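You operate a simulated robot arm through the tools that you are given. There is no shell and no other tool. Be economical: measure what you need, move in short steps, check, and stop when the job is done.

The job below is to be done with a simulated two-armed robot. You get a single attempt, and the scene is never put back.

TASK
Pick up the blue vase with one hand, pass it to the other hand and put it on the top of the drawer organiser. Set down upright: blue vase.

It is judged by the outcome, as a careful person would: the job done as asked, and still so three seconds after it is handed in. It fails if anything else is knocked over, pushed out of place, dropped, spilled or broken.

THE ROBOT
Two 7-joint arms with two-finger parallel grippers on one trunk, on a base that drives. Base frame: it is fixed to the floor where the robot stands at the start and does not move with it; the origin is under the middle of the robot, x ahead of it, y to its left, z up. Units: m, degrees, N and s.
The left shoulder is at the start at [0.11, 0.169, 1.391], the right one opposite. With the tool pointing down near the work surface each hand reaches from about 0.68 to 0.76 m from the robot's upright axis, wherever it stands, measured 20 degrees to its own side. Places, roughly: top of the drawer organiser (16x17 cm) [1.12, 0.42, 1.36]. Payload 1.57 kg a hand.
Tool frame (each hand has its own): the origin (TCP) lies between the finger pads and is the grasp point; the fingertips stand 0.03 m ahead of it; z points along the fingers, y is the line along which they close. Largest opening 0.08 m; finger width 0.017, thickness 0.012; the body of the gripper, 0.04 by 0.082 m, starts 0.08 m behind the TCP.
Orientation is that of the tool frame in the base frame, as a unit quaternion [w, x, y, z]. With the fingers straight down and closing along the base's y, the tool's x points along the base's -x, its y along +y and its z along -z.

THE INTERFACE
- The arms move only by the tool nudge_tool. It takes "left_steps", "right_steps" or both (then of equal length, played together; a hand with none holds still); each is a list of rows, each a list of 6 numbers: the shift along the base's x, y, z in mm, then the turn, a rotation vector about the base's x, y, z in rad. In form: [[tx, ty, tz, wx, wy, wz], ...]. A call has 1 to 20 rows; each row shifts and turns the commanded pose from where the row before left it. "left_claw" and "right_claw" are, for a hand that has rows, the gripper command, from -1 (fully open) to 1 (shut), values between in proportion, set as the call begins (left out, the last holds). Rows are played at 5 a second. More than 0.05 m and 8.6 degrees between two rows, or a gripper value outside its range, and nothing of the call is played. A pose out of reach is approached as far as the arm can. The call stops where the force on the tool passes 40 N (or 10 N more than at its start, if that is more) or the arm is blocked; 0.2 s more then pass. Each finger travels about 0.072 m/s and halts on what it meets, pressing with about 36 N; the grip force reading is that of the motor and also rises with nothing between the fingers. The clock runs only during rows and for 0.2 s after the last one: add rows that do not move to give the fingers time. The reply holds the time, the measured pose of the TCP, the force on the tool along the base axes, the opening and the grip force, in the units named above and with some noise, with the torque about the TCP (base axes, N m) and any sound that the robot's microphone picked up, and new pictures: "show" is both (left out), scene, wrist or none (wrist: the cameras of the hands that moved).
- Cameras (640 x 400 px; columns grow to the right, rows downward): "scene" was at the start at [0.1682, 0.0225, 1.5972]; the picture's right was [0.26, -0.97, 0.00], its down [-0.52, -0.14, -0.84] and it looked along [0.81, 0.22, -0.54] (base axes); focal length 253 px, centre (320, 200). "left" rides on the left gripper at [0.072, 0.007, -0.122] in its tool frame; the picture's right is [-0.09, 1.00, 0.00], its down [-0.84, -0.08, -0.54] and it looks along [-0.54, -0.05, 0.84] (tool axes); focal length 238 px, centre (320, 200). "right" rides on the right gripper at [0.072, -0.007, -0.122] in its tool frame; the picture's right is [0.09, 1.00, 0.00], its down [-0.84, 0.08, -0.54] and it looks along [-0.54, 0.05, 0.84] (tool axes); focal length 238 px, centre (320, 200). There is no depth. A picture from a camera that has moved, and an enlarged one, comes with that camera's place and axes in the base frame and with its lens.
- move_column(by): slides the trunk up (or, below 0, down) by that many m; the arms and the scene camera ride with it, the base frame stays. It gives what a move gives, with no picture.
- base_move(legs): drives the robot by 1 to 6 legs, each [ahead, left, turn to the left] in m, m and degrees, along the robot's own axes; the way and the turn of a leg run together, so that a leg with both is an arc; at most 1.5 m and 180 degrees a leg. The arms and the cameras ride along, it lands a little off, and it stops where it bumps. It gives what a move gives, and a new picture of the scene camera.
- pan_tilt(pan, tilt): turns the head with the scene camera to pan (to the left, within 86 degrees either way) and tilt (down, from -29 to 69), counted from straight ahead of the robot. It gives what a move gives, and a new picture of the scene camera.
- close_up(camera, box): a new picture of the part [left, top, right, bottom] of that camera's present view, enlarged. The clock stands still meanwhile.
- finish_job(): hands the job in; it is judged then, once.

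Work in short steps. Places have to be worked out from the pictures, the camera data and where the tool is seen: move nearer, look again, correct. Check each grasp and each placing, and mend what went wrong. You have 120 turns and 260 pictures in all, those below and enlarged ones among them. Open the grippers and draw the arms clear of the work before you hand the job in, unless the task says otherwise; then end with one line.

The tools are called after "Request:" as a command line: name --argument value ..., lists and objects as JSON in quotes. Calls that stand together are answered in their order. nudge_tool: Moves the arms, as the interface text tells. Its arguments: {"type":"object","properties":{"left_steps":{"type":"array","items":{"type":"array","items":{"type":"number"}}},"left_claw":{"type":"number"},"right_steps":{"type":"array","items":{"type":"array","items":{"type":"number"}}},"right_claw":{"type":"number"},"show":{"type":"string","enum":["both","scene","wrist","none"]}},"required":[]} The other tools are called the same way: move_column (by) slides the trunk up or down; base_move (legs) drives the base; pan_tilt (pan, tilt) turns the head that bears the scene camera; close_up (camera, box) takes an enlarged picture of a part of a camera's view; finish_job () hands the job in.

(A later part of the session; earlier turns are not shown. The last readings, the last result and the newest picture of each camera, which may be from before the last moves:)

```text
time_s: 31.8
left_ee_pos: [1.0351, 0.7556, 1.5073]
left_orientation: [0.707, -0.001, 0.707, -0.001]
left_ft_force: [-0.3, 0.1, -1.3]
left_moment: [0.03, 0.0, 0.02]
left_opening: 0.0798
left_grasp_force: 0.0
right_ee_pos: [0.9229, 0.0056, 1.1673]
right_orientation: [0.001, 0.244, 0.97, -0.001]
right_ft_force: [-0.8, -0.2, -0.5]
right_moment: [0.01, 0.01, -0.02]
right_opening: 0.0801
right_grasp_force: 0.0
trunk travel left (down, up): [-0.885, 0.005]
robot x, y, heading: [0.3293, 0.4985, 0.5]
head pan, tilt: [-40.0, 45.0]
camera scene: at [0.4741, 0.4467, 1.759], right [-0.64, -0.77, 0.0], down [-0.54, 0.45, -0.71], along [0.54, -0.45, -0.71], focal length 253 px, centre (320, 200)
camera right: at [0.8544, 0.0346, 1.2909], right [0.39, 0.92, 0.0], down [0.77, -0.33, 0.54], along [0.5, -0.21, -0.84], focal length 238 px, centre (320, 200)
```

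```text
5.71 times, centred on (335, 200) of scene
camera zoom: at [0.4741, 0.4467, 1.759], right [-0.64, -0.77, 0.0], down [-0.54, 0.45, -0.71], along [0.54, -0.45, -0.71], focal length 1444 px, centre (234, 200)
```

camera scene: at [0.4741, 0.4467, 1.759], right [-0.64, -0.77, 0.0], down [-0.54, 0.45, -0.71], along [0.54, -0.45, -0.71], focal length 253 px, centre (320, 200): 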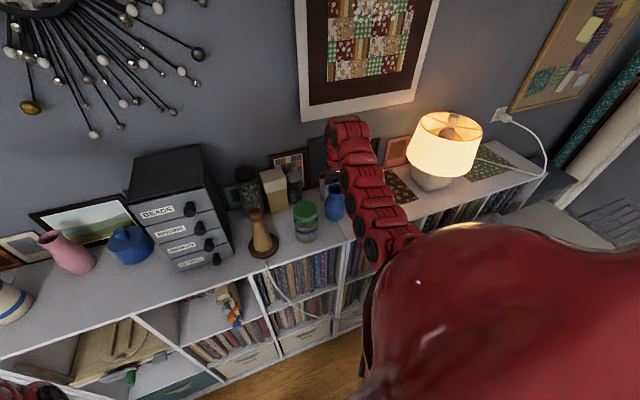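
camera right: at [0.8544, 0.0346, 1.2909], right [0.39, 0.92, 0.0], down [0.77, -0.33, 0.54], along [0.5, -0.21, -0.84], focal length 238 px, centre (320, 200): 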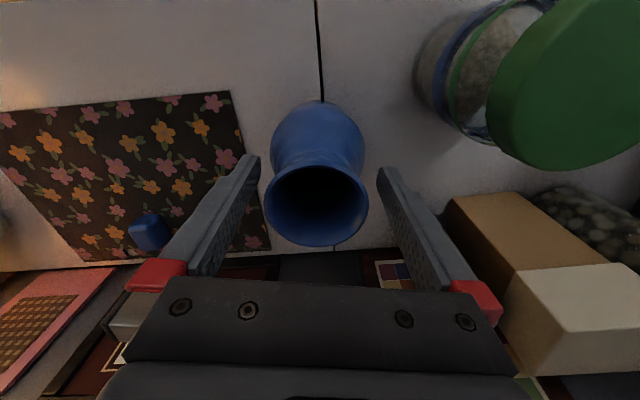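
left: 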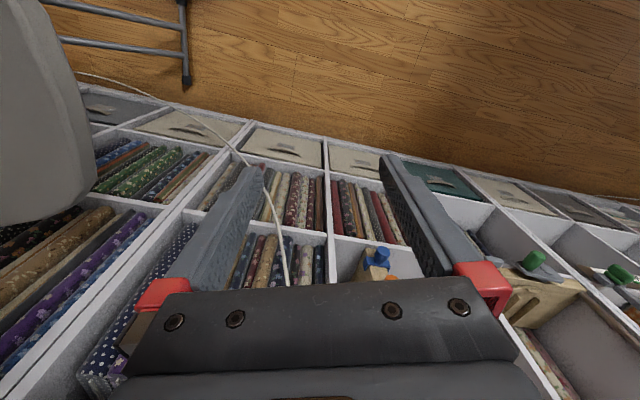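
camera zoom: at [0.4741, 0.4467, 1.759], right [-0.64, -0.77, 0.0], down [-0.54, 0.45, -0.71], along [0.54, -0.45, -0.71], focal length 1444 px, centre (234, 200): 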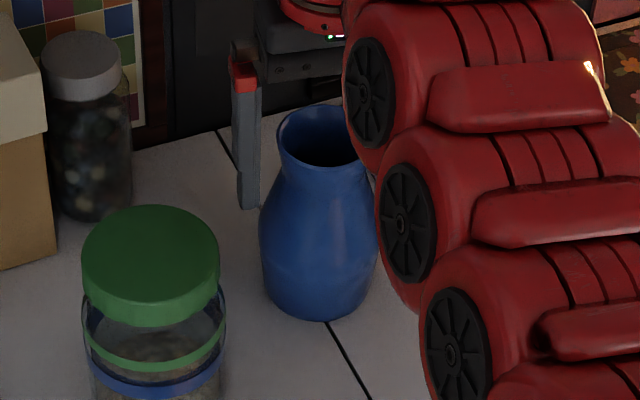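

The rim is now above the pads' middle and centred. I'll go 6 mm deeper, close, and do a 10 mm test lift.

Request:
nudge_tool --right_steps '[[2, -2, -6, 0, 0, 0], [0, 0, 0, 0, 0, 0]]' --show "none"

Request:
nudge_tool --right_steps '[[0, 0, 0, 0, 0, 0], [0, 0, 0, 0, 0, 0], [0, 0, 0, 0, 0, 0], [0, 0, 0, 0, 0, 0]]' --right_claw 1 --show "none"

Request:
nudge_tool --right_steps '[[0, 0, 5, 0, 0, 0], [0, 0, 5, 0, 0, 0], [0, 0, 0, 0, 0, 0]]' --show "wrist"

Request:
close_up --camera "scene" --box '[300, 165, 370, 235]'

```text
time_s: 32.4
left_ee_pos: [1.037, 0.7551, 1.5079]
left_orientation: [0.707, -0.002, 0.707, 0.0]
left_ft_force: [0.1, -0.2, -1.1]
left_moment: [-0.04, 0.0, 0.0]
left_opening: 0.0801
left_grasp_force: 0.0
right_ee_pos: [0.9246, 0.0046, 1.1622]
right_orientation: [0.0, 0.244, 0.97, -0.001]
right_ft_force: [0.1, -0.6, 0.9]
right_moment: [0.0, -0.01, -0.02]
right_opening: 0.0802
right_grasp_force: 0.1
trunk travel left (down, up): [-0.885, 0.005]
robot x, y, heading: [0.3322, 0.4958, 0.1]
head pan, tilt: [-40.0, 45.0]
```

```text
time_s: 33.4
left_ee_pos: [1.0356, 0.7558, 1.5093]
left_orientation: [0.707, -0.001, 0.707, -0.002]
left_ft_force: [0.0, 0.2, -0.1]
left_moment: [0.01, -0.01, -0.02]
left_opening: 0.0798
left_grasp_force: 0.0
right_ee_pos: [0.9235, 0.0036, 1.1606]
right_orientation: [0.0, 0.245, 0.97, 0.0]
right_ft_force: [-0.2, -1.4, 0.9]
right_moment: [-0.04, -0.04, 0.02]
right_opening: 0.0609
right_grasp_force: 36.3
trunk travel left (down, up): [-0.885, 0.005]
robot x, y, heading: [0.3293, 0.4999, 0.5]
head pan, tilt: [-40.0, 45.0]
```

```text
time_s: 34.1
left_ee_pos: [1.0363, 0.755, 1.5059]
left_orientation: [0.707, -0.002, 0.707, 0.0]
left_ft_force: [0.6, 0.7, 0.0]
left_moment: [0.02, 0.0, 0.0]
left_opening: 0.0799
left_grasp_force: 0.1
right_ee_pos: [0.9249, 0.0032, 1.1697]
right_orientation: [0.0, 0.244, 0.97, 0.0]
right_ft_force: [-0.3, -0.9, -3.2]
right_moment: [0.02, 0.03, -0.01]
right_opening: 0.0608
right_grasp_force: 35.7
trunk travel left (down, up): [-0.885, 0.005]
robot x, y, heading: [0.329, 0.5005, 0.3]
head pan, tilt: [-40.0, 45.0]
camera right: at [0.857, 0.0328, 1.2941], right [0.39, 0.92, 0.0], down [0.77, -0.33, 0.54], along [0.5, -0.21, -0.84], focal length 238 px, centre (320, 200)
```

right: 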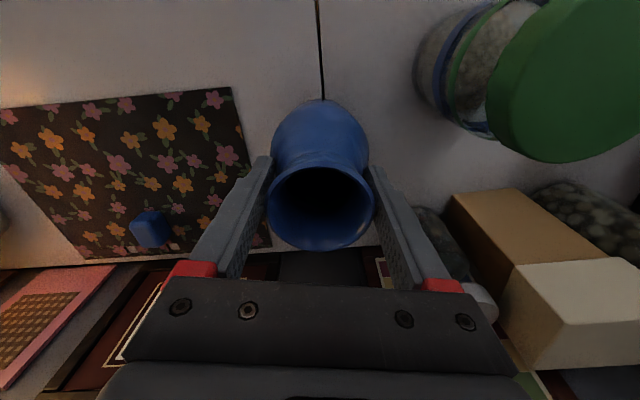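

```text
5.71 times, centred on (335, 200) of scene
camera zoom: at [0.475, 0.4463, 1.7589], right [-0.64, -0.77, 0.0], down [-0.55, 0.45, -0.71], along [0.54, -0.45, -0.71], focal length 1444 px, centre (234, 200)
```

zoom: 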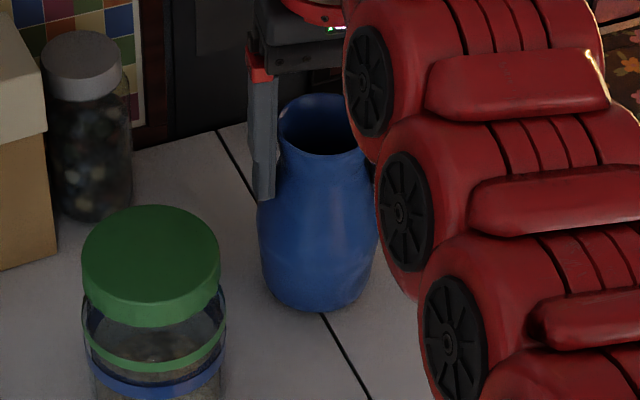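

The vase has lifted; the reading is about -3 N, so roughly 0.35 kg, and the opening is unchanged at 61 mm. I'll raise it gently and watch for slip.

Request:
nudge_tool --right_steps '[[0, 0, 8, 0, 0, 0], [0, 0, 8, 0, 0, 0], [0, 0, 10, 0, 0, 0], [0, 0, 12, 0, 0, 0], [0, 0, 15, 0, 0, 0], [0, 0, 15, 0, 0, 0], [0, 0, 15, 0, 0, 0], [0, 0, 15, 0, 0, 0], [0, 0, 10, 0, 0, 0], [0, 0, 5, 0, 0, 0], [0, 0, 0, 0, 0, 0]]' --show "both"

Request:
close_up --camera "scene" --box '[260, 100, 400, 220]'

```text
time_s: 36.5
left_ee_pos: [1.0371, 0.7556, 1.5065]
left_orientation: [0.707, -0.002, 0.707, -0.001]
left_ft_force: [0.5, 0.0, -0.7]
left_moment: [0.01, 0.0, 0.0]
left_opening: 0.0802
left_grasp_force: 0.1
right_ee_pos: [0.9248, 0.0049, 1.2842]
right_orientation: [0.001, 0.244, 0.97, 0.0]
right_ft_force: [1.2, 0.2, -2.5]
right_moment: [0.0, 0.02, -0.02]
right_opening: 0.0608
right_grasp_force: 35.8
trunk travel left (down, up): [-0.885, 0.005]
robot x, y, heading: [0.3276, 0.4978, 0.5]
head pan, tilt: [-40.0, 45.0]
camera scene: at [0.4748, 0.4463, 1.7589], right [-0.64, -0.77, 0.0], down [-0.54, 0.45, -0.71], along [0.54, -0.45, -0.71], focal length 253 px, centre (320, 200)
camera right: at [0.8577, 0.0334, 1.4072], right [0.39, 0.92, 0.0], down [0.77, -0.33, 0.54], along [0.5, -0.21, -0.84], focal length 238 px, centre (320, 200)
```

scene: 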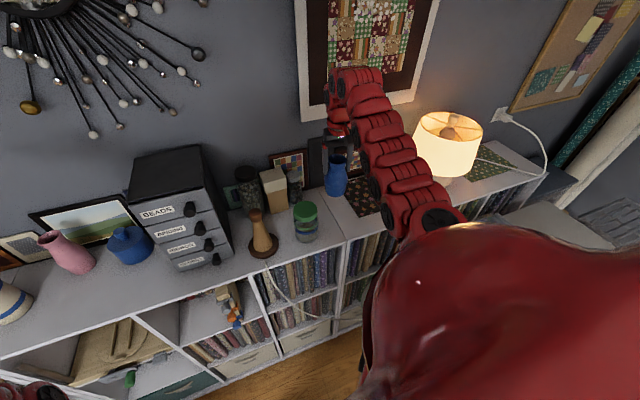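
right: 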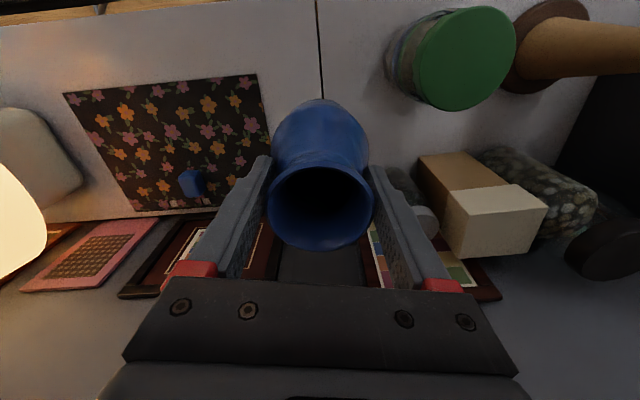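

```text
3.33 times, centred on (330, 160) of scene
camera zoom: at [0.4748, 0.4463, 1.7589], right [-0.64, -0.77, 0.0], down [-0.54, 0.45, -0.71], along [0.54, -0.45, -0.71], focal length 842 px, centre (287, 333)
```

zoom: 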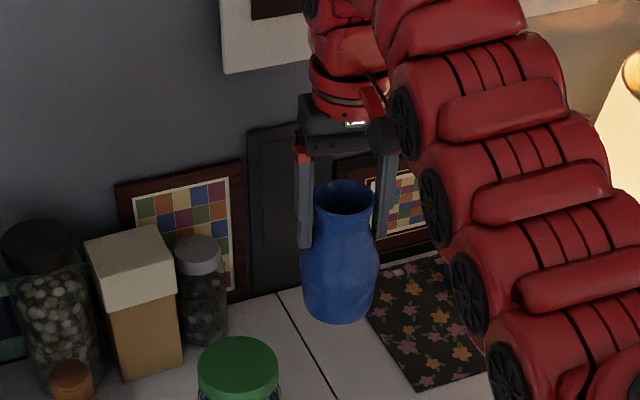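

It's held steadily. I'll lift it a bit more and back the base straight out, so the handover can happen in free space in front of the shelf.

Request:
nudge_tool --right_steps '[[0, 0, 12, 0, 0, 0], [0, 0, 12, 0, 0, 0], [0, 0, 12, 0, 0, 0], [0, 0, 12, 0, 0, 0], [0, 0, 0, 0, 0, 0]]' --show "none"

Request:
base_move --legs '[[-0.14, 0, 0], [-0.14, 0, 0]]'

```text
time_s: 37.8
left_ee_pos: [1.0365, 0.7556, 1.5064]
left_orientation: [0.707, -0.002, 0.707, -0.001]
left_ft_force: [0.0, -0.1, 0.3]
left_moment: [0.0, -0.01, -0.03]
left_opening: 0.0802
left_grasp_force: 0.1
right_ee_pos: [0.9257, 0.0035, 1.3315]
right_orientation: [0.001, 0.245, 0.97, -0.001]
right_ft_force: [0.9, 0.2, -2.3]
right_moment: [0.01, 0.01, -0.03]
right_opening: 0.0609
right_grasp_force: 36.3
trunk travel left (down, up): [-0.885, 0.005]
robot x, y, heading: [0.331, 0.4995, 0.2]
head pan, tilt: [-40.0, 45.0]
```

```text
time_s: 40.0
left_ee_pos: [0.7574, 0.7546, 1.5056]
left_orientation: [0.707, -0.001, 0.708, -0.002]
left_ft_force: [0.5, 0.6, 0.0]
left_moment: [0.0, 0.03, -0.02]
left_opening: 0.0801
left_grasp_force: 0.1
right_ee_pos: [0.6448, 0.0031, 1.3297]
right_orientation: [0.0, 0.244, 0.97, 0.0]
right_ft_force: [-0.1, 0.3, -4.1]
right_moment: [0.01, 0.0, -0.05]
right_opening: 0.0608
right_grasp_force: 36.0
trunk travel left (down, up): [-0.885, 0.005]
robot x, y, heading: [0.0491, 0.4964, 0.5]
head pan, tilt: [-40.0, 45.0]
camera scene: at [0.1959, 0.4447, 1.7587], right [-0.64, -0.77, 0.0], down [-0.55, 0.45, -0.71], along [0.54, -0.45, -0.71], focal length 253 px, centre (320, 200)
```

scene: 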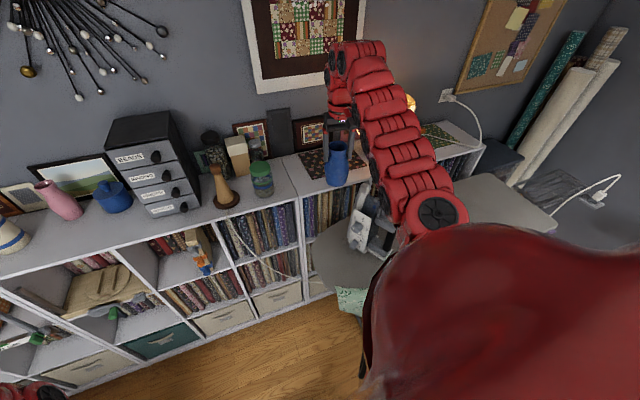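

I'll swing the right hand in an arc to in front of the robot, yawing it so the two grippers' closing axes will be at right angles.

Request:
nudge_tool --right_steps '[[17, 30, 0, 0, 0, 0.0675], [17, 30, 0, 0, 0, 0.0675], [17, 30, 0, 0, 0, 0.0675], [10, 30, 0, 0, 0, 0.0675], [10, 30, 0, 0, 0, 0.0675], [10, 30, 0, 0, 0, 0.0675], [5, 30, 0, 0, 0, 0.0675], [5, 30, 0, 0, 0, 0.0675], [5, 30, 0, 0, 0, 0.0675], [1, 30, 0, 0, 0, 0.0675], [1, 30, 0, 0, 0, 0.0675], [1, 30, 0, 0, 0, 0.0675], [-4, 30, 0, 0, 0, 0.0675], [-4, 30, 0, 0, 0, 0.0675], [-4, 30, 0, 0, 0, 0.0675], [0, 0, 0, 0, 0, 0]]' --show "none"

Request:
pan_tilt --pan 5 --tilt 35

```text
time_s: 43.4
left_ee_pos: [0.7552, 0.7534, 1.5069]
left_orientation: [0.707, -0.002, 0.707, -0.001]
left_ft_force: [0.0, -0.5, 0.1]
left_moment: [0.0, 0.01, 0.01]
left_opening: 0.0801
left_grasp_force: 0.1
right_ee_pos: [0.731, 0.451, 1.3317]
right_orientation: [0.0, -0.258, 0.966, 0.002]
right_ft_force: [-0.3, -0.1, -2.6]
right_moment: [0.02, 0.04, 0.01]
right_opening: 0.0606
right_grasp_force: 36.1
trunk travel left (down, up): [-0.885, 0.005]
robot x, y, heading: [0.0455, 0.4937, 0.3]
head pan, tilt: [-40.0, 45.0]
```

```text
time_s: 44.5
left_ee_pos: [0.7567, 0.7546, 1.5067]
left_orientation: [0.707, -0.002, 0.707, -0.001]
left_ft_force: [-0.7, -1.0, 0.1]
left_moment: [0.0, -0.05, -0.01]
left_opening: 0.0801
left_grasp_force: 0.1
right_ee_pos: [0.7306, 0.4518, 1.3319]
right_orientation: [0.001, -0.257, 0.966, 0.001]
right_ft_force: [-0.2, -0.6, -2.5]
right_moment: [-0.03, 0.02, 0.0]
right_opening: 0.0606
right_grasp_force: 36.1
trunk travel left (down, up): [-0.885, 0.005]
robot x, y, heading: [0.0479, 0.4962, 0.4]
head pan, tilt: [5.0, 35.0]
camera scene: at [0.2185, 0.5051, 1.7737], right [0.09, -1.0, 0.0], down [-0.57, -0.05, -0.82], along [0.82, 0.08, -0.57], focal length 253 px, centre (320, 200)
```

scene: 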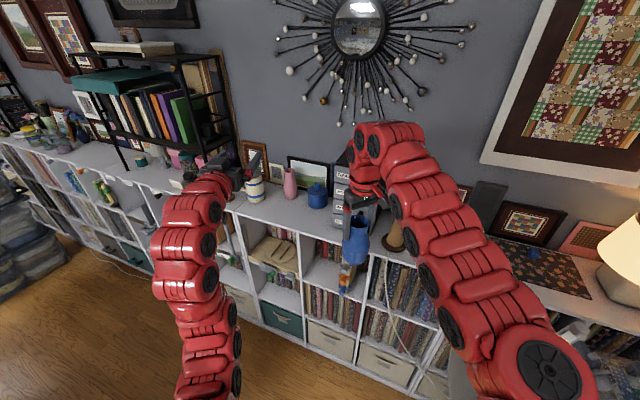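

The right hand now holds the vase at (0.731, 0.451) with its closing axis at -60°. I'll bring the left hand to a pre-grasp about 20 cm back along that direction, at neck height.

Request:
nudge_tool --left_steps '[[-12.6, -13.1, -19.2, 0, 0, -0.1047], [-12.6, -13.1, -19.2, 0, 0, -0.1047], [-12.6, -13.1, -19.2, 0, 0, -0.1047], [-12.6, -13.1, -19.2, 0, 0, -0.1047], [-12.6, -13.1, -19.2, 0, 0, -0.1047], [-12.6, -13.1, -19.2, 0, 0, -0.1047], [-12.6, -13.1, -19.2, 0, 0, -0.1047], [-12.6, -13.1, -19.2, 0, 0, -0.1047], [-12.6, -13.1, -19.2, 0, 0, -0.1047], [-12.6, -13.1, -19.2, 0, 0, -0.1047], [0, 0, 0, 0, 0, 0]]' --left_claw -1 --show "both"

```text
time_s: 46.9
left_ee_pos: [0.6288, 0.6227, 1.315]
left_orientation: [0.612, 0.351, 0.613, -0.355]
left_ft_force: [-0.1, 0.2, 0.2]
left_moment: [-0.02, 0.04, 0.0]
left_opening: 0.0801
left_grasp_force: 0.0
right_ee_pos: [0.7315, 0.4523, 1.3309]
right_orientation: [0.0, -0.257, 0.966, 0.001]
right_ft_force: [-0.2, -0.8, -3.2]
right_moment: [0.01, 0.0, 0.01]
right_opening: 0.0607
right_grasp_force: 36.0
trunk travel left (down, up): [-0.885, 0.005]
robot x, y, heading: [0.0516, 0.4978, 0.3]
head pan, tilt: [5.0, 35.0]
camera scene: at [0.2185, 0.5052, 1.7737], right [0.09, -1.0, 0.0], down [-0.57, -0.05, -0.82], along [0.82, 0.08, -0.57], focal length 253 px, centre (320, 200)
camera left: at [0.574, 0.7319, 1.2417], right [0.86, 0.5, 0.09], down [-0.34, 0.43, 0.84], along [0.38, -0.75, 0.54], focal length 238 px, centre (320, 200)
```

scene: 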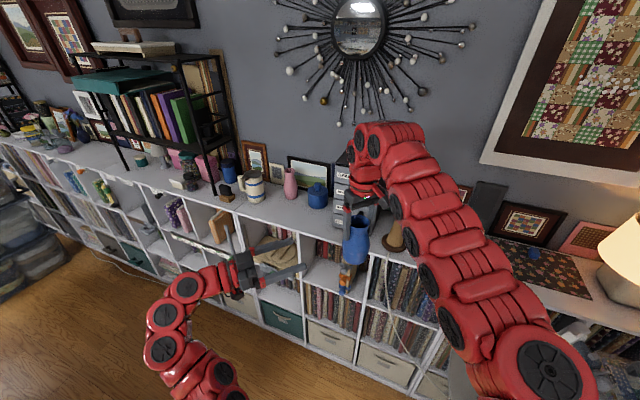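
left: 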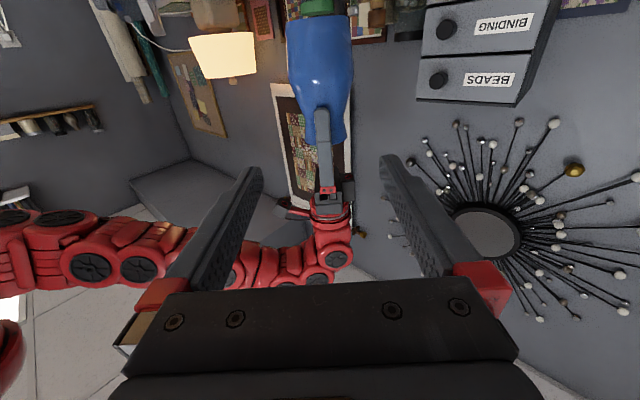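

The vase neck lines up with the left tool's axis, and the right finger will fit between the left fingers. I'll advance 16 cm and check.

Request:
nudge_tool --left_steps '[[10.4, -17.1, 0, 0, 0, 0], [10.4, -17.1, 0, 0, 0, 0], [10.4, -17.1, 0, 0, 0, 0], [10.4, -17.1, 0, 0, 0, 0], [10.4, -17.1, 0, 0, 0, 0], [10.4, -17.1, 0, 0, 0, 0], [10.4, -17.1, 0, 0, 0, 0], [0, 0, 0, 0, 0, 0]]' --show "both"

Request:
close_up --camera "scene" --box '[270, 160, 430, 290]'

```text
time_s: 48.7
left_ee_pos: [0.7025, 0.5034, 1.3143]
left_orientation: [0.612, 0.351, 0.613, -0.355]
left_ft_force: [1.3, 1.2, 0.6]
left_moment: [0.01, 0.02, 0.01]
left_opening: 0.0799
left_grasp_force: 0.0
right_ee_pos: [0.7307, 0.4522, 1.3311]
right_orientation: [0.001, -0.257, 0.966, 0.0]
right_ft_force: [-0.6, 0.5, -2.8]
right_moment: [-0.02, 0.04, -0.04]
right_opening: 0.0605
right_grasp_force: 35.7
trunk travel left (down, up): [-0.885, 0.005]
robot x, y, heading: [0.0492, 0.4968, 0.6]
head pan, tilt: [5.0, 35.0]
camera scene: at [0.2184, 0.5055, 1.7737], right [0.09, -1.0, 0.0], down [-0.57, -0.05, -0.82], along [0.82, 0.08, -0.57], focal length 253 px, centre (320, 200)
camera left: at [0.6471, 0.6117, 1.2427], right [0.86, 0.5, 0.09], down [-0.34, 0.43, 0.84], along [0.38, -0.75, 0.54], focal length 238 px, centre (320, 200)
```

scene: 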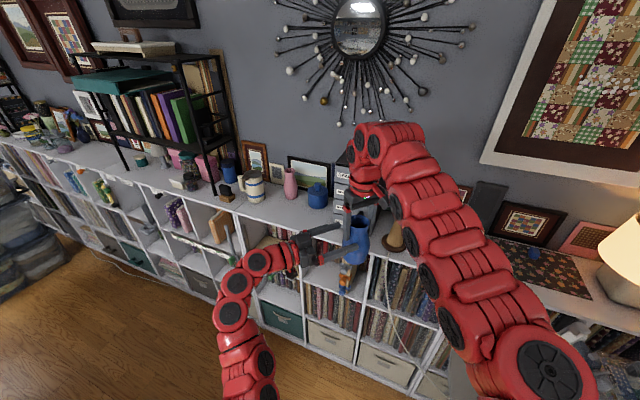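
left: 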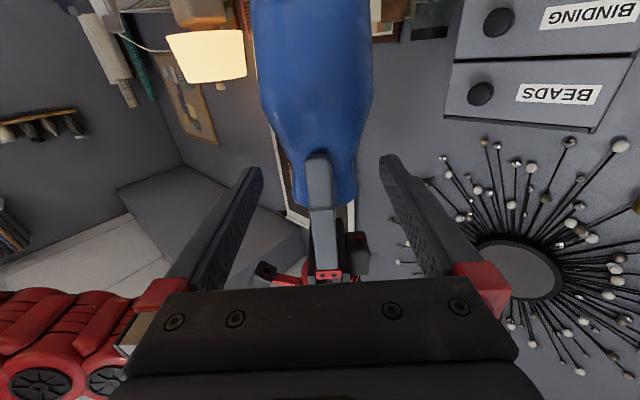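

```text
3.08 times, centred on (350, 225) of scene
camera zoom: at [0.2184, 0.5055, 1.7737], right [0.09, -1.0, 0.0], down [-0.57, -0.05, -0.82], along [0.82, 0.08, -0.57], focal length 778 px, centre (228, 123)
```

zoom: 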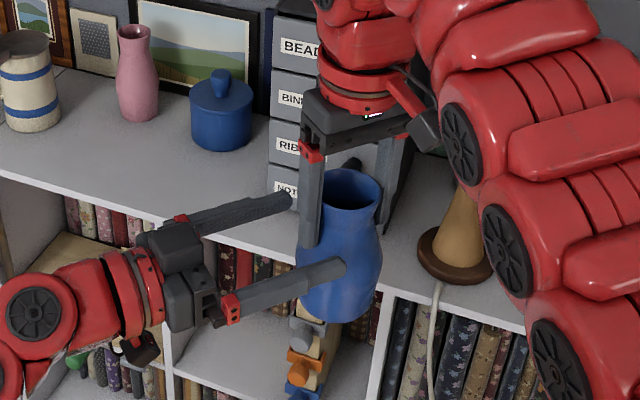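

It's aligned: the neck is centred and the right finger lies between the left ones. I'll advance the last 57 mm slowly.

Request:
nudge_tool --left_steps '[[7, -12.5, 0, 0, 0, 0], [7, -12.5, 0, 0, 0, 0], [7, -12.5, 0, 0, 0, 0], [7, -12.5, 0, 0, 0, 0], [0, 0, 0, 0, 0, 0]]' --show "wrist"

Request:
close_up --camera "scene" --box '[270, 160, 430, 290]'

```text
time_s: 49.9
left_ee_pos: [0.7301, 0.4539, 1.3157]
left_orientation: [0.612, 0.351, 0.613, -0.355]
left_ft_force: [-0.2, 0.4, 0.0]
left_moment: [-0.01, -0.01, 0.03]
left_opening: 0.08
left_grasp_force: 0.2
right_ee_pos: [0.7309, 0.4519, 1.3312]
right_orientation: [0.001, -0.257, 0.966, 0.0]
right_ft_force: [0.3, -0.4, -3.0]
right_moment: [0.0, 0.02, 0.01]
right_opening: 0.0604
right_grasp_force: 36.3
trunk travel left (down, up): [-0.885, 0.005]
robot x, y, heading: [0.0473, 0.4957, 0.4]
head pan, tilt: [5.0, 35.0]
camera left: at [0.6747, 0.562, 1.2436], right [0.86, 0.5, 0.09], down [-0.34, 0.43, 0.84], along [0.38, -0.75, 0.54], focal length 238 px, centre (320, 200)
```

left: 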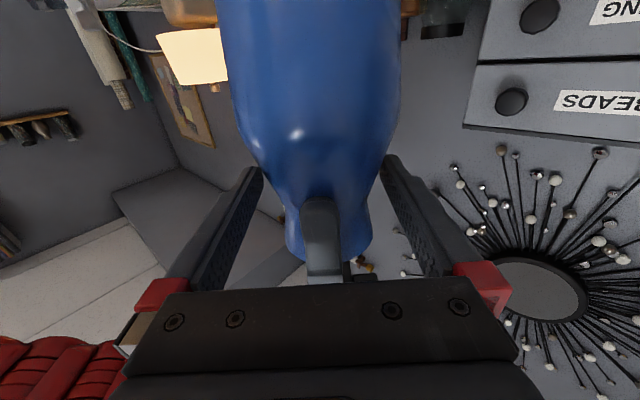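

```text
3.08 times, centred on (350, 225) of scene
camera zoom: at [0.2184, 0.5055, 1.7737], right [0.09, -1.0, 0.0], down [-0.57, -0.05, -0.82], along [0.82, 0.08, -0.57], focal length 778 px, centre (228, 123)
```

zoom: 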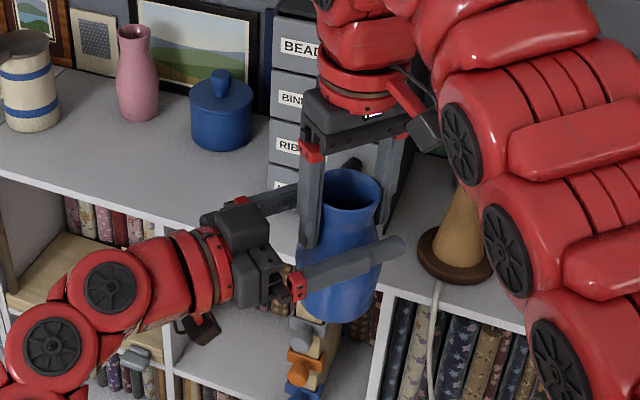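

Nothing is touching. The neck's narrowest part lies slightly above the left pads, so I'll raise the left hand 9 mm and close it.

Request:
nudge_tool --left_steps '[[0, 0, 5, 0, 0, 0], [0, 0, 4, 0, 0, 0], [0, 0, 0, 0, 0, 0]]' --show "wrist"

Request:
nudge_tool --left_steps '[[0, 0, 0, 0, 0, 0], [0, 0, 0, 0, 0, 0], [0, 0, 0, 0, 0, 0], [0, 0, 0, 0, 0, 0]]' --left_claw 1 --show "wrist"

```text
time_s: 50.7
left_ee_pos: [0.7303, 0.4526, 1.325]
left_orientation: [0.612, 0.352, 0.613, -0.355]
left_ft_force: [0.5, 0.3, 0.3]
left_moment: [0.02, 0.01, -0.03]
left_opening: 0.0798
left_grasp_force: 0.1
right_ee_pos: [0.7302, 0.4522, 1.3318]
right_orientation: [0.001, -0.258, 0.966, 0.002]
right_ft_force: [-1.0, -0.4, -2.5]
right_moment: [-0.02, -0.01, -0.03]
right_opening: 0.0608
right_grasp_force: 36.1
trunk travel left (down, up): [-0.885, 0.005]
robot x, y, heading: [0.047, 0.4952, 0.6]
head pan, tilt: [5.0, 35.0]
camera left: at [0.6743, 0.5617, 1.2522], right [0.86, 0.5, 0.09], down [-0.34, 0.43, 0.84], along [0.38, -0.75, 0.54], focal length 238 px, centre (320, 200)
```

left: 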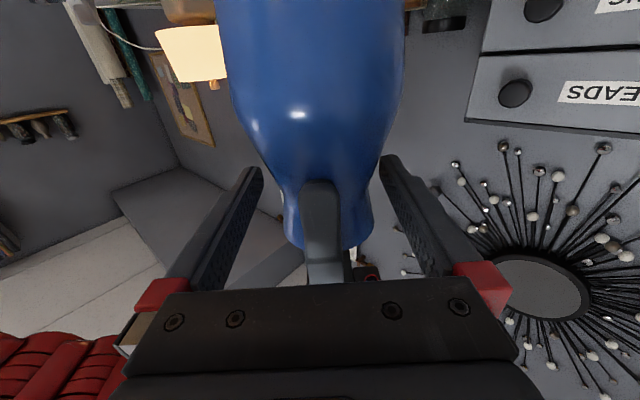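

```text
time_s: 51.7
left_ee_pos: [0.7306, 0.4536, 1.3243]
left_orientation: [0.612, 0.352, 0.614, -0.353]
left_ft_force: [25.7, 5.6, -7.3]
left_moment: [0.08, -0.52, -0.08]
left_opening: 0.0531
left_grasp_force: 35.4
right_ee_pos: [0.7303, 0.4523, 1.3317]
right_orientation: [0.0, -0.257, 0.966, 0.001]
right_ft_force: [-25.5, -4.4, 7.7]
right_moment: [-0.1, 0.73, 0.11]
right_opening: 0.0598
right_grasp_force: 36.0
trunk travel left (down, up): [-0.885, 0.005]
robot x, y, heading: [0.0497, 0.4986, 0.3]
head pan, tilt: [5.0, 35.0]
camera left: at [0.6746, 0.5626, 1.2515], right [0.86, 0.5, 0.09], down [-0.34, 0.43, 0.84], along [0.38, -0.75, 0.54], focal length 238 px, centre (320, 200)
```

left: 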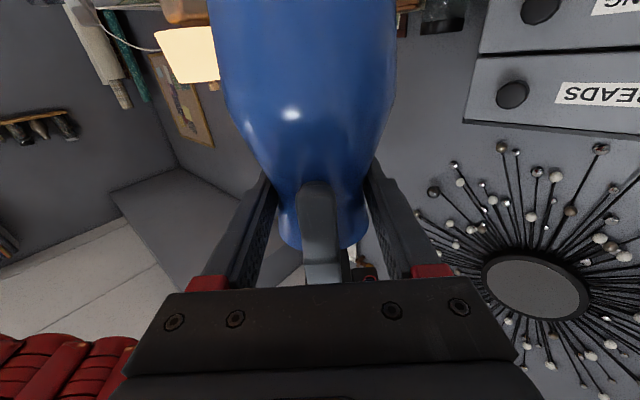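

The left hand grips the neck at 53 mm, but the hands are pushing against each other with about 25 N sideways. I'll shift the left hand a few mm with the force to relax it before releasing the right.

Request:
nudge_tool --left_steps '[[1.5, 0.8, 0, 0, 0, 0], [1.5, 0.8, 0, 0, 0, 0], [0, 0, 0, 0, 0, 0]]' --show "none"

```text
time_s: 52.5
left_ee_pos: [0.7314, 0.4544, 1.3247]
left_orientation: [0.611, 0.352, 0.613, -0.357]
left_ft_force: [-8.0, -4.4, -4.4]
left_moment: [0.34, -0.3, 0.16]
left_opening: 0.0529
left_grasp_force: 35.9
right_ee_pos: [0.7313, 0.4526, 1.3322]
right_orientation: [0.003, -0.257, 0.966, 0.001]
right_ft_force: [7.4, 3.7, 4.8]
right_moment: [-0.3, 0.25, -0.19]
right_opening: 0.0596
right_grasp_force: 35.9
trunk travel left (down, up): [-0.885, 0.005]
robot x, y, heading: [0.0519, 0.5005, 0.4]
head pan, tilt: [5.0, 35.0]
```

That relaxed it to about 9 N. I'll open the right gripper while the left holds.

Request:
nudge_tool --right_steps '[[0, 0, 0, 0, 0, 0], [0, 0, 0, 0, 0, 0], [0, 0, 0, 0, 0, 0]]' --right_claw -1 --show "both"

Request:
close_up --camera "scene" --box '[270, 160, 430, 290]'

```text
time_s: 53.3
left_ee_pos: [0.7325, 0.4571, 1.3241]
left_orientation: [0.612, 0.352, 0.613, -0.355]
left_ft_force: [-0.5, 0.0, 0.0]
left_moment: [0.01, -0.01, -0.01]
left_opening: 0.053
left_grasp_force: 35.9
right_ee_pos: [0.7324, 0.4525, 1.332]
right_orientation: [0.001, -0.257, 0.967, 0.001]
right_ft_force: [-0.4, 0.5, -0.5]
right_moment: [0.01, -0.02, 0.0]
right_opening: 0.0798
right_grasp_force: 0.0
trunk travel left (down, up): [-0.885, 0.005]
robot x, y, heading: [0.0471, 0.4995, 0.5]
head pan, tilt: [5.0, 35.0]
camera scene: at [0.2186, 0.5053, 1.7737], right [0.09, -1.0, 0.0], down [-0.57, -0.05, -0.82], along [0.82, 0.08, -0.57], focal length 253 px, centre (320, 200)
camera right: at [0.6712, 0.4113, 1.4545], right [-0.58, 0.82, 0.0], down [0.69, 0.48, 0.54], along [0.44, 0.31, -0.84], focal length 238 px, centre (320, 200)
```

scene: 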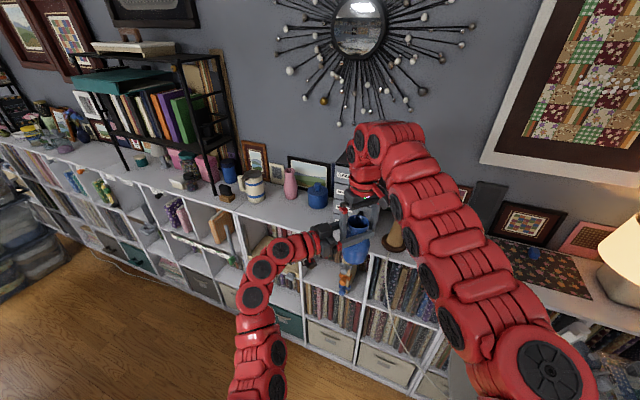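
right: 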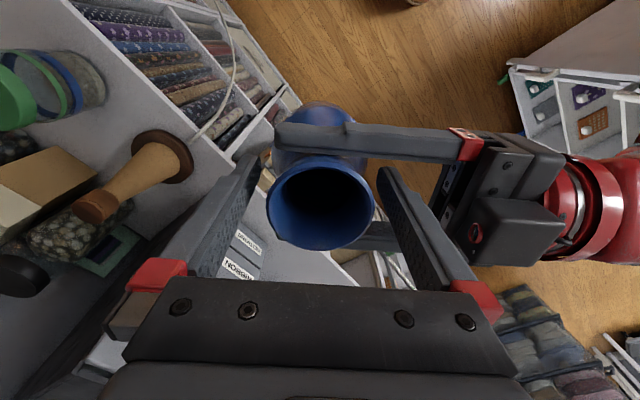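

```text
3.08 times, centred on (350, 225) of scene
camera zoom: at [0.2186, 0.5053, 1.7737], right [0.09, -1.0, 0.0], down [-0.57, -0.05, -0.82], along [0.82, 0.08, -0.57], focal length 778 px, centre (228, 123)
```

zoom: 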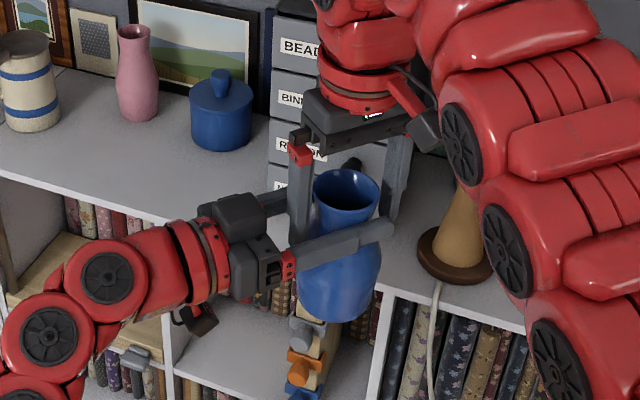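

The left hand holds the vase alone. I'll lower it straight out from between the right fingers, since the right arm is near its upper limit.

Request:
nudge_tool --left_steps '[[0, 0, -10, 0, 0, 0], [0, 0, -15, 0, 0, 0], [0, 0, -15, 0, 0, 0], [0, 0, -15, 0, 0, 0], [0, 0, -15, 0, 0, 0], [0, 0, 0, 0, 0, 0], [0, 0, 0, 0, 0, 0]]' --right_steps '[[0, 0, 0, 0, 0, 0], [0, 0, 5, 0, 0, 0], [0, 0, 5, 0, 0, 0], [0, 0, 5, 0, 0, 0], [0, 0, 5, 0, 0, 0], [0, 0, 0, 0, 0, 0], [0, 0, 0, 0, 0, 0]]' --show "both"

Request:
close_up --camera "scene" --box '[270, 160, 430, 290]'

```text
time_s: 54.9
left_ee_pos: [0.7316, 0.4562, 1.2537]
left_orientation: [0.612, 0.352, 0.613, -0.354]
left_ft_force: [0.5, -0.3, 1.4]
left_moment: [-0.01, 0.03, 0.0]
left_opening: 0.0529
left_grasp_force: 35.4
right_ee_pos: [0.7326, 0.4517, 1.3386]
right_orientation: [0.001, -0.257, 0.966, 0.001]
right_ft_force: [-0.7, 0.7, 0.0]
right_moment: [-0.02, 0.0, 0.02]
right_opening: 0.0798
right_grasp_force: 0.1
right hand out of reach, approached as far as the arm can: row 4, 5
trunk travel left (down, up): [-0.885, 0.005]
robot x, y, heading: [0.0478, 0.4987, 0.4]
head pan, tilt: [5.0, 35.0]
camera scene: at [0.2185, 0.5051, 1.7737], right [0.09, -1.0, 0.0], down [-0.57, -0.05, -0.82], along [0.82, 0.08, -0.57], focal length 253 px, centre (320, 200)
camera right: at [0.6723, 0.4115, 1.4629], right [-0.58, 0.82, 0.0], down [0.69, 0.48, 0.54], along [0.44, 0.31, -0.84], focal length 238 px, centre (320, 200)
camera left: at [0.6774, 0.5641, 1.1817], right [0.86, 0.5, 0.09], down [-0.34, 0.43, 0.84], along [0.38, -0.75, 0.54], focal length 238 px, centre (320, 200)
```

scene: 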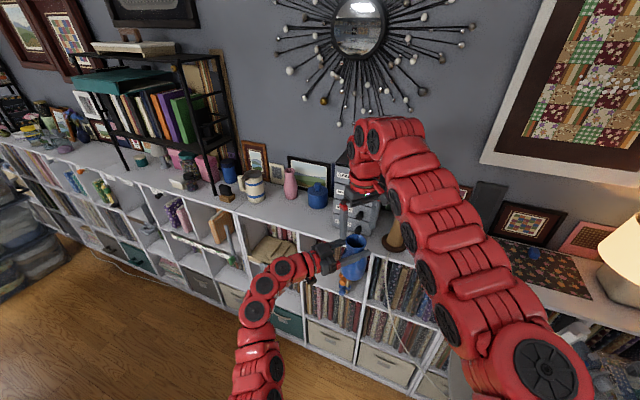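
right: 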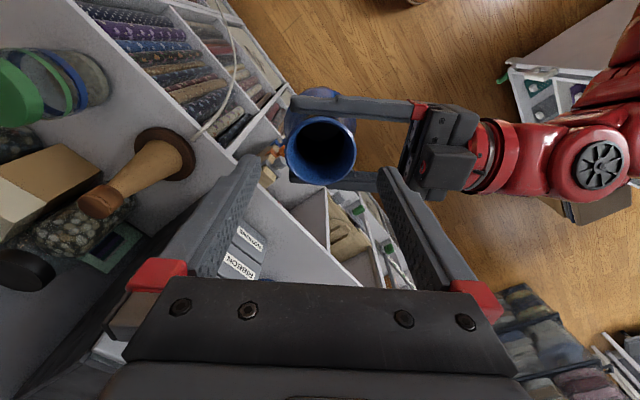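
left: 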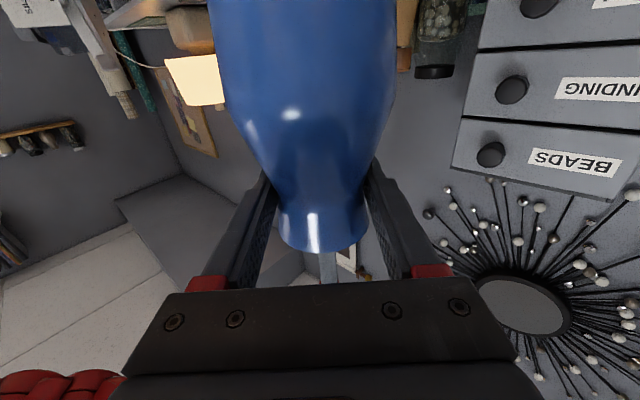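

```text
3.08 times, centred on (350, 225) of scene
camera zoom: at [0.2185, 0.5051, 1.7737], right [0.09, -1.0, 0.0], down [-0.57, -0.05, -0.82], along [0.82, 0.08, -0.57], focal length 778 px, centre (228, 123)
```

zoom: 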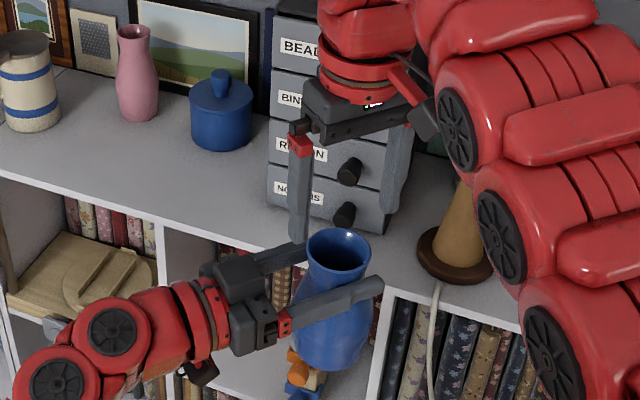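

The vase is clear of the right hand. I'll swing the right arm away to its side.

Request:
nudge_tool --right_steps '[[4, -30, 0, 0, 0, -0.05], [4, -30, 0, 0, 0, -0.05], [4, -30, 0, 0, 0, -0.05], [0, -30, 0, 0, 0, -0.05], [-1, -30, 0, 0, 0, -0.05], [-1, -30, 0, 0, 0, -0.05], [-5, -30, 0, 0, 0, -0.05], [-5, -30, 0, 0, 0, -0.05], [-5, -30, 0, 0, 0, -0.05], [-10, -30, 0, 0, 0, -0.05], [-10, -30, 0, 0, 0, -0.05], [-10, -30, 0, 0, 0, -0.05], [-17, -30, 0, 0, 0, -0.05], [-17, -30, 0, 0, 0, -0.05], [-17, -30, 0, 0, 0, -0.05]]' --show "none"

Request:
nudge_tool --left_steps '[[0, 0, 20, 0, 0, 0.05], [0, 0, 25, 0, 0, 0.05], [0, 0, 25, 0, 0, 0.05], [0, 0, 25, 0, 0, 0.05], [0, 0, 25, 0, 0, 0.05], [0, 0, 25, 0, 0, 0.05], [0, 0, 25, 0, 0, 0.05], [0, 0, 25, 0, 0, 0.05], [0, 0, 25, 0, 0, 0.05], [0, 0, 25, 0, 0, 0.05], [0, 0, 20, 0, 0, 0.024], [0, 0, 0, 0, 0, 0]]' --show "both"

```text
time_s: 58.1
left_ee_pos: [0.7324, 0.4555, 1.2546]
left_orientation: [0.612, 0.353, 0.613, -0.355]
left_ft_force: [-0.1, -0.1, 0.1]
left_moment: [0.03, 0.05, 0.01]
left_opening: 0.053
left_grasp_force: 36.2
right_ee_pos: [0.6461, 0.0011, 1.339]
right_orientation: [0.001, 0.113, 0.994, 0.001]
right_ft_force: [-0.3, 0.1, -0.1]
right_moment: [0.0, -0.01, 0.0]
right_opening: 0.08
right_grasp_force: 0.1
trunk travel left (down, up): [-0.885, 0.005]
robot x, y, heading: [0.0503, 0.4951, 0.3]
head pan, tilt: [5.0, 35.0]
```

```text
time_s: 60.7
left_ee_pos: [0.7334, 0.4559, 1.5169]
left_orientation: [0.683, 0.18, 0.684, -0.183]
left_ft_force: [-0.8, -0.6, -2.7]
left_moment: [0.0, -0.01, -0.03]
left_opening: 0.053
left_grasp_force: 35.6
right_ee_pos: [0.6465, 0.0022, 1.3401]
right_orientation: [0.001, 0.114, 0.993, 0.0]
right_ft_force: [-0.4, 0.5, -0.3]
right_moment: [-0.01, 0.01, -0.02]
right_opening: 0.0799
right_grasp_force: 0.0
trunk travel left (down, up): [-0.885, 0.005]
robot x, y, heading: [0.0442, 0.4948, 0.6]
head pan, tilt: [5.0, 35.0]
camera scene: at [0.2186, 0.5054, 1.7737], right [0.09, -1.0, 0.0], down [-0.57, -0.05, -0.82], along [0.82, 0.08, -0.57], focal length 253 px, centre (320, 200)
camera left: at [0.6311, 0.5222, 1.4447], right [0.5, 0.86, 0.09], down [-0.51, 0.21, 0.84], along [0.7, -0.46, 0.54], focal length 238 px, centre (320, 200)
```

scene: 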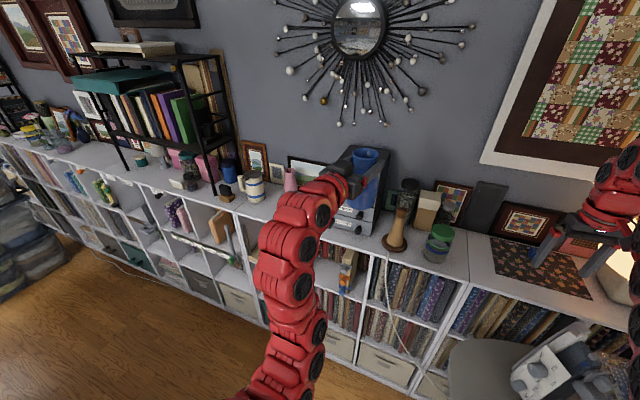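
left: 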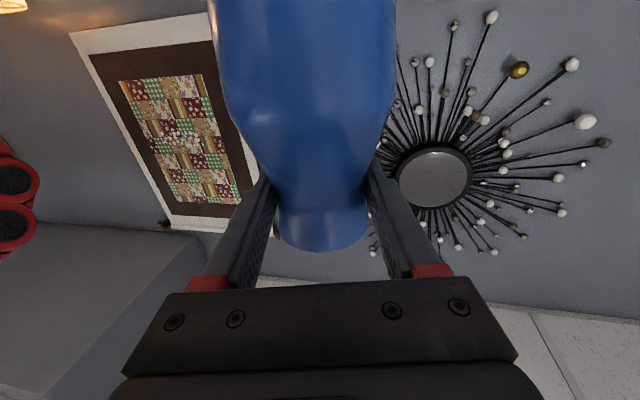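

The vase is held upright and steady. I'll move the left hand aside a little so I can measure the organiser's top precisely.

Request:
nudge_tool --left_steps '[[0, 25, 0, 0, 0, 0], [0, 30, 0, 0, 0, 0], [0, 30, 0, 0, 0, 0], [0, 30, 0, 0, 0, 0], [0, 30, 0, 0, 0, 0], [0, 25, 0, 0, 0, 0], [0, 0, 0, 0, 0, 0]]' --show "scene"

Request:
close_up --camera "scene" --box '[290, 130, 450, 260]'

```text
time_s: 62.3
left_ee_pos: [0.7324, 0.626, 1.5195]
left_orientation: [0.683, 0.182, 0.683, -0.184]
left_ft_force: [0.2, 0.1, -3.4]
left_moment: [0.0, 0.03, 0.02]
left_opening: 0.0533
left_grasp_force: 36.4
right_ee_pos: [0.6462, 0.0013, 1.3394]
right_orientation: [0.001, 0.114, 0.993, 0.0]
right_ft_force: [1.0, -0.4, 0.2]
right_moment: [0.01, 0.0, -0.03]
right_opening: 0.0802
right_grasp_force: 0.0
trunk travel left (down, up): [-0.885, 0.005]
robot x, y, heading: [0.0496, 0.496, 0.4]
head pan, tilt: [5.0, 35.0]
camera scene: at [0.2186, 0.5047, 1.7737], right [0.09, -1.0, 0.0], down [-0.57, -0.05, -0.82], along [0.82, 0.08, -0.57], focal length 253 px, centre (320, 200)
```

scene: 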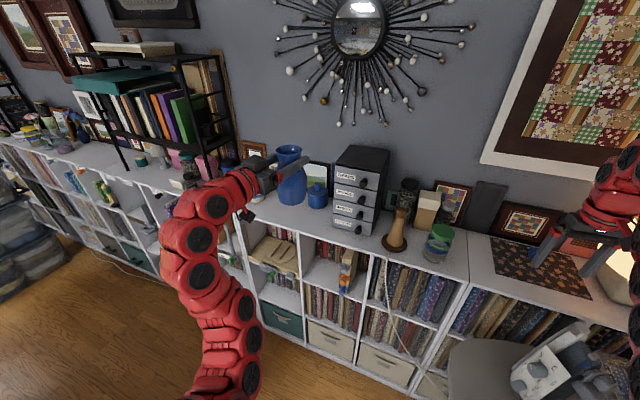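

```text
3.08 times, centred on (370, 195) of scene
camera zoom: at [0.2186, 0.5047, 1.7737], right [0.09, -1.0, 0.0], down [-0.57, -0.05, -0.82], along [0.82, 0.08, -0.57], focal length 778 px, centre (166, 215)
```

zoom: 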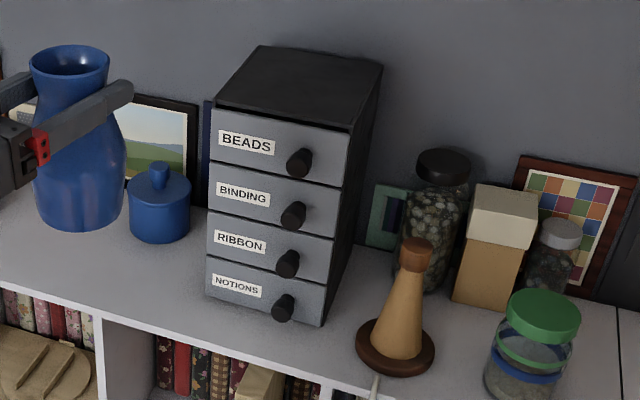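

The organiser's top centre comes to about (1.11, 0.42, 1.36), turned about -20°. I'll drive ahead 0.25 m, with the vase base at about 1.41, above everything.

Request:
base_move --legs '[[0.25, 0, 0]]'

Request:
nudge_tool --left_steps '[[12, -18, 0, 0, 0, 0.0], [12, -18, 0, 0, 0, 0], [12, -18, 0, 0, 0, 0], [12, -18, 0, 0, 0, 0], [12, -18, 0, 0, 0, 0], [12, -18, 0, 0, 0, 0], [12, -18, 0, 0, 0, 0], [12, -18, 0, 0, 0, 0], [0, 0, 0, 0, 0, 0]]' --show "scene"

```text
time_s: 64.2
left_ee_pos: [0.9782, 0.6277, 1.5211]
left_orientation: [0.683, 0.182, 0.683, -0.184]
left_ft_force: [0.3, -0.8, -3.5]
left_moment: [0.0, -0.03, 0.02]
left_opening: 0.0531
left_grasp_force: 36.0
right_ee_pos: [0.8934, 0.0035, 1.3408]
right_orientation: [0.002, 0.114, 0.993, 0.0]
right_ft_force: [1.0, 0.1, 0.6]
right_moment: [0.02, -0.02, 0.01]
right_opening: 0.0803
right_grasp_force: 0.1
trunk travel left (down, up): [-0.885, 0.005]
robot x, y, heading: [0.2944, 0.4977, 0.3]
head pan, tilt: [5.0, 35.0]
camera scene: at [0.4642, 0.5069, 1.774], right [0.09, -1.0, 0.0], down [-0.57, -0.05, -0.82], along [0.82, 0.08, -0.57], focal length 253 px, centre (320, 200)
```

scene: 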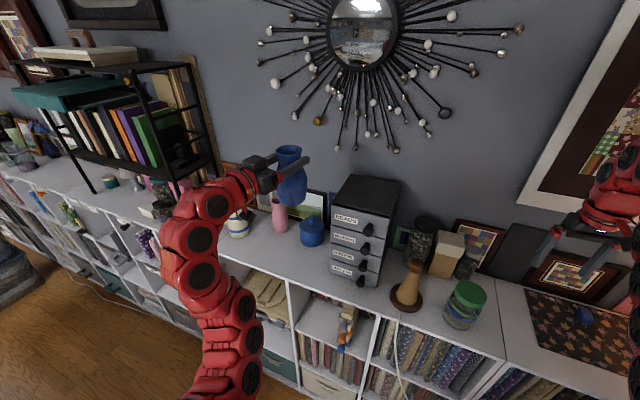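

```text
time_s: 66.2
left_ee_pos: [1.0756, 0.4843, 1.5185]
left_orientation: [0.683, 0.181, 0.684, -0.185]
left_ft_force: [-0.4, 0.3, -3.2]
left_moment: [-0.02, -0.03, -0.01]
left_opening: 0.0528
left_grasp_force: 36.2
right_ee_pos: [0.8945, 0.0038, 1.3405]
right_orientation: [0.0, 0.113, 0.994, 0.0]
right_ft_force: [-0.3, -0.5, 0.9]
right_moment: [0.01, -0.02, -0.01]
right_opening: 0.0799
right_grasp_force: 0.0
trunk travel left (down, up): [-0.885, 0.005]
robot x, y, heading: [0.2965, 0.4987, 0.5]
head pan, tilt: [5.0, 35.0]
camera scene: at [0.4665, 0.5072, 1.7737], right [0.09, -1.0, 0.0], down [-0.57, -0.05, -0.82], along [0.82, 0.08, -0.57], focal length 253 px, centre (320, 200)
```

scene: 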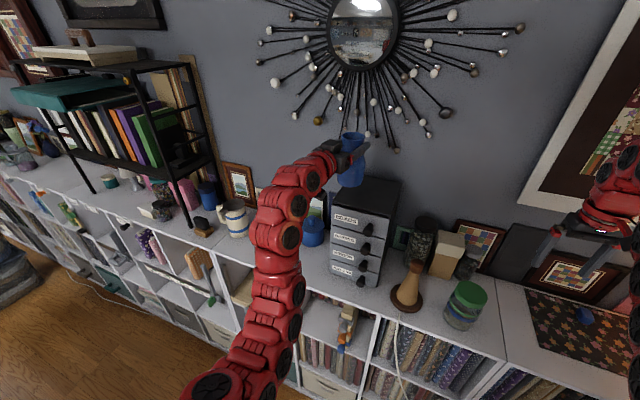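

I'll do the final lateral approach to (1.10, 0.425), then inspect.

Request:
nudge_tool --left_steps '[[6, -15, 0, 0, 0, 0], [6, -15, 0, 0, 0, 0], [6, -15, 0, 0, 0, 0], [6, -14, 0, 0, 0, 0], [0, 0, -15, 0, 0, 0], [0, 0, 0, 0, 0, 0]]' --show "none"

Request:
close_up --camera "scene" --box '[300, 110, 440, 230]'

```text
time_s: 67.5
left_ee_pos: [1.1003, 0.4239, 1.5033]
left_orientation: [0.682, 0.18, 0.684, -0.185]
left_ft_force: [-0.7, 0.4, -3.0]
left_moment: [-0.02, 0.0, -0.01]
left_opening: 0.0526
left_grasp_force: 36.1
right_ee_pos: [0.894, 0.0032, 1.3402]
right_orientation: [0.0, 0.114, 0.994, 0.0]
right_ft_force: [-0.5, 0.1, 0.4]
right_moment: [-0.02, -0.02, 0.0]
right_opening: 0.0797
right_grasp_force: 0.0
trunk travel left (down, up): [-0.885, 0.005]
robot x, y, heading: [0.2975, 0.4986, 0.5]
head pan, tilt: [5.0, 35.0]
```

```text
3.33 times, centred on (370, 170) of scene
camera zoom: at [0.4664, 0.507, 1.7737], right [0.09, -1.0, 0.0], down [-0.57, -0.05, -0.82], along [0.82, 0.08, -0.57], focal length 842 px, centre (153, 300)
```

zoom: 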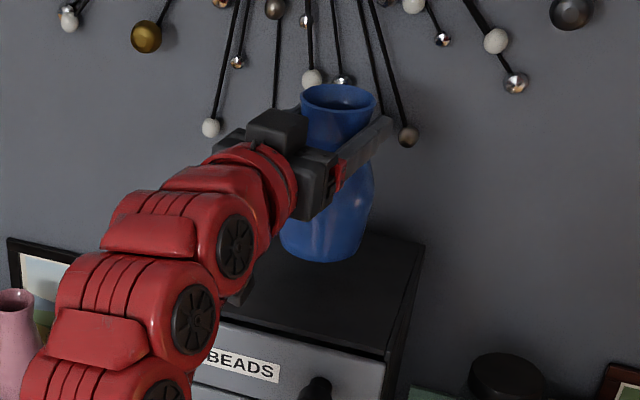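

The vase hovers over the middle of the top, about 4 cm up. I'll lower it gradually, watching the force.

Request:
nudge_tool --left_steps '[[0, 0, -10, 0, 0, 0], [0, 0, -10, 0, 0, 0], [0, 0, -8, 0, 0, 0], [0, 0, 0, 0, 0, 0]]' --show "none"

Request:
close_up --camera "scene" --box '[300, 110, 440, 230]'

```text
time_s: 68.5
left_ee_pos: [1.1005, 0.4258, 1.476]
left_orientation: [0.683, 0.181, 0.684, -0.183]
left_ft_force: [-0.2, 0.5, -2.7]
left_moment: [-0.03, 0.01, -0.03]
left_opening: 0.053
left_grasp_force: 35.4
right_ee_pos: [0.8948, 0.0036, 1.3415]
right_orientation: [0.002, 0.114, 0.993, 0.0]
right_ft_force: [0.2, 0.6, 0.0]
right_moment: [0.01, 0.0, -0.01]
right_opening: 0.0799
right_grasp_force: 0.1
trunk travel left (down, up): [-0.885, 0.005]
robot x, y, heading: [0.2957, 0.5012, 0.4]
head pan, tilt: [5.0, 35.0]
```

```text
3.33 times, centred on (370, 170) of scene
camera zoom: at [0.4665, 0.5068, 1.7737], right [0.09, -1.0, 0.0], down [-0.57, -0.05, -0.82], along [0.82, 0.08, -0.57], focal length 842 px, centre (153, 300)
```

zoom: 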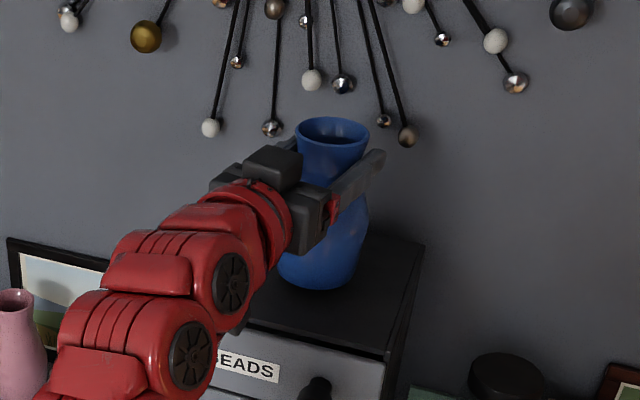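

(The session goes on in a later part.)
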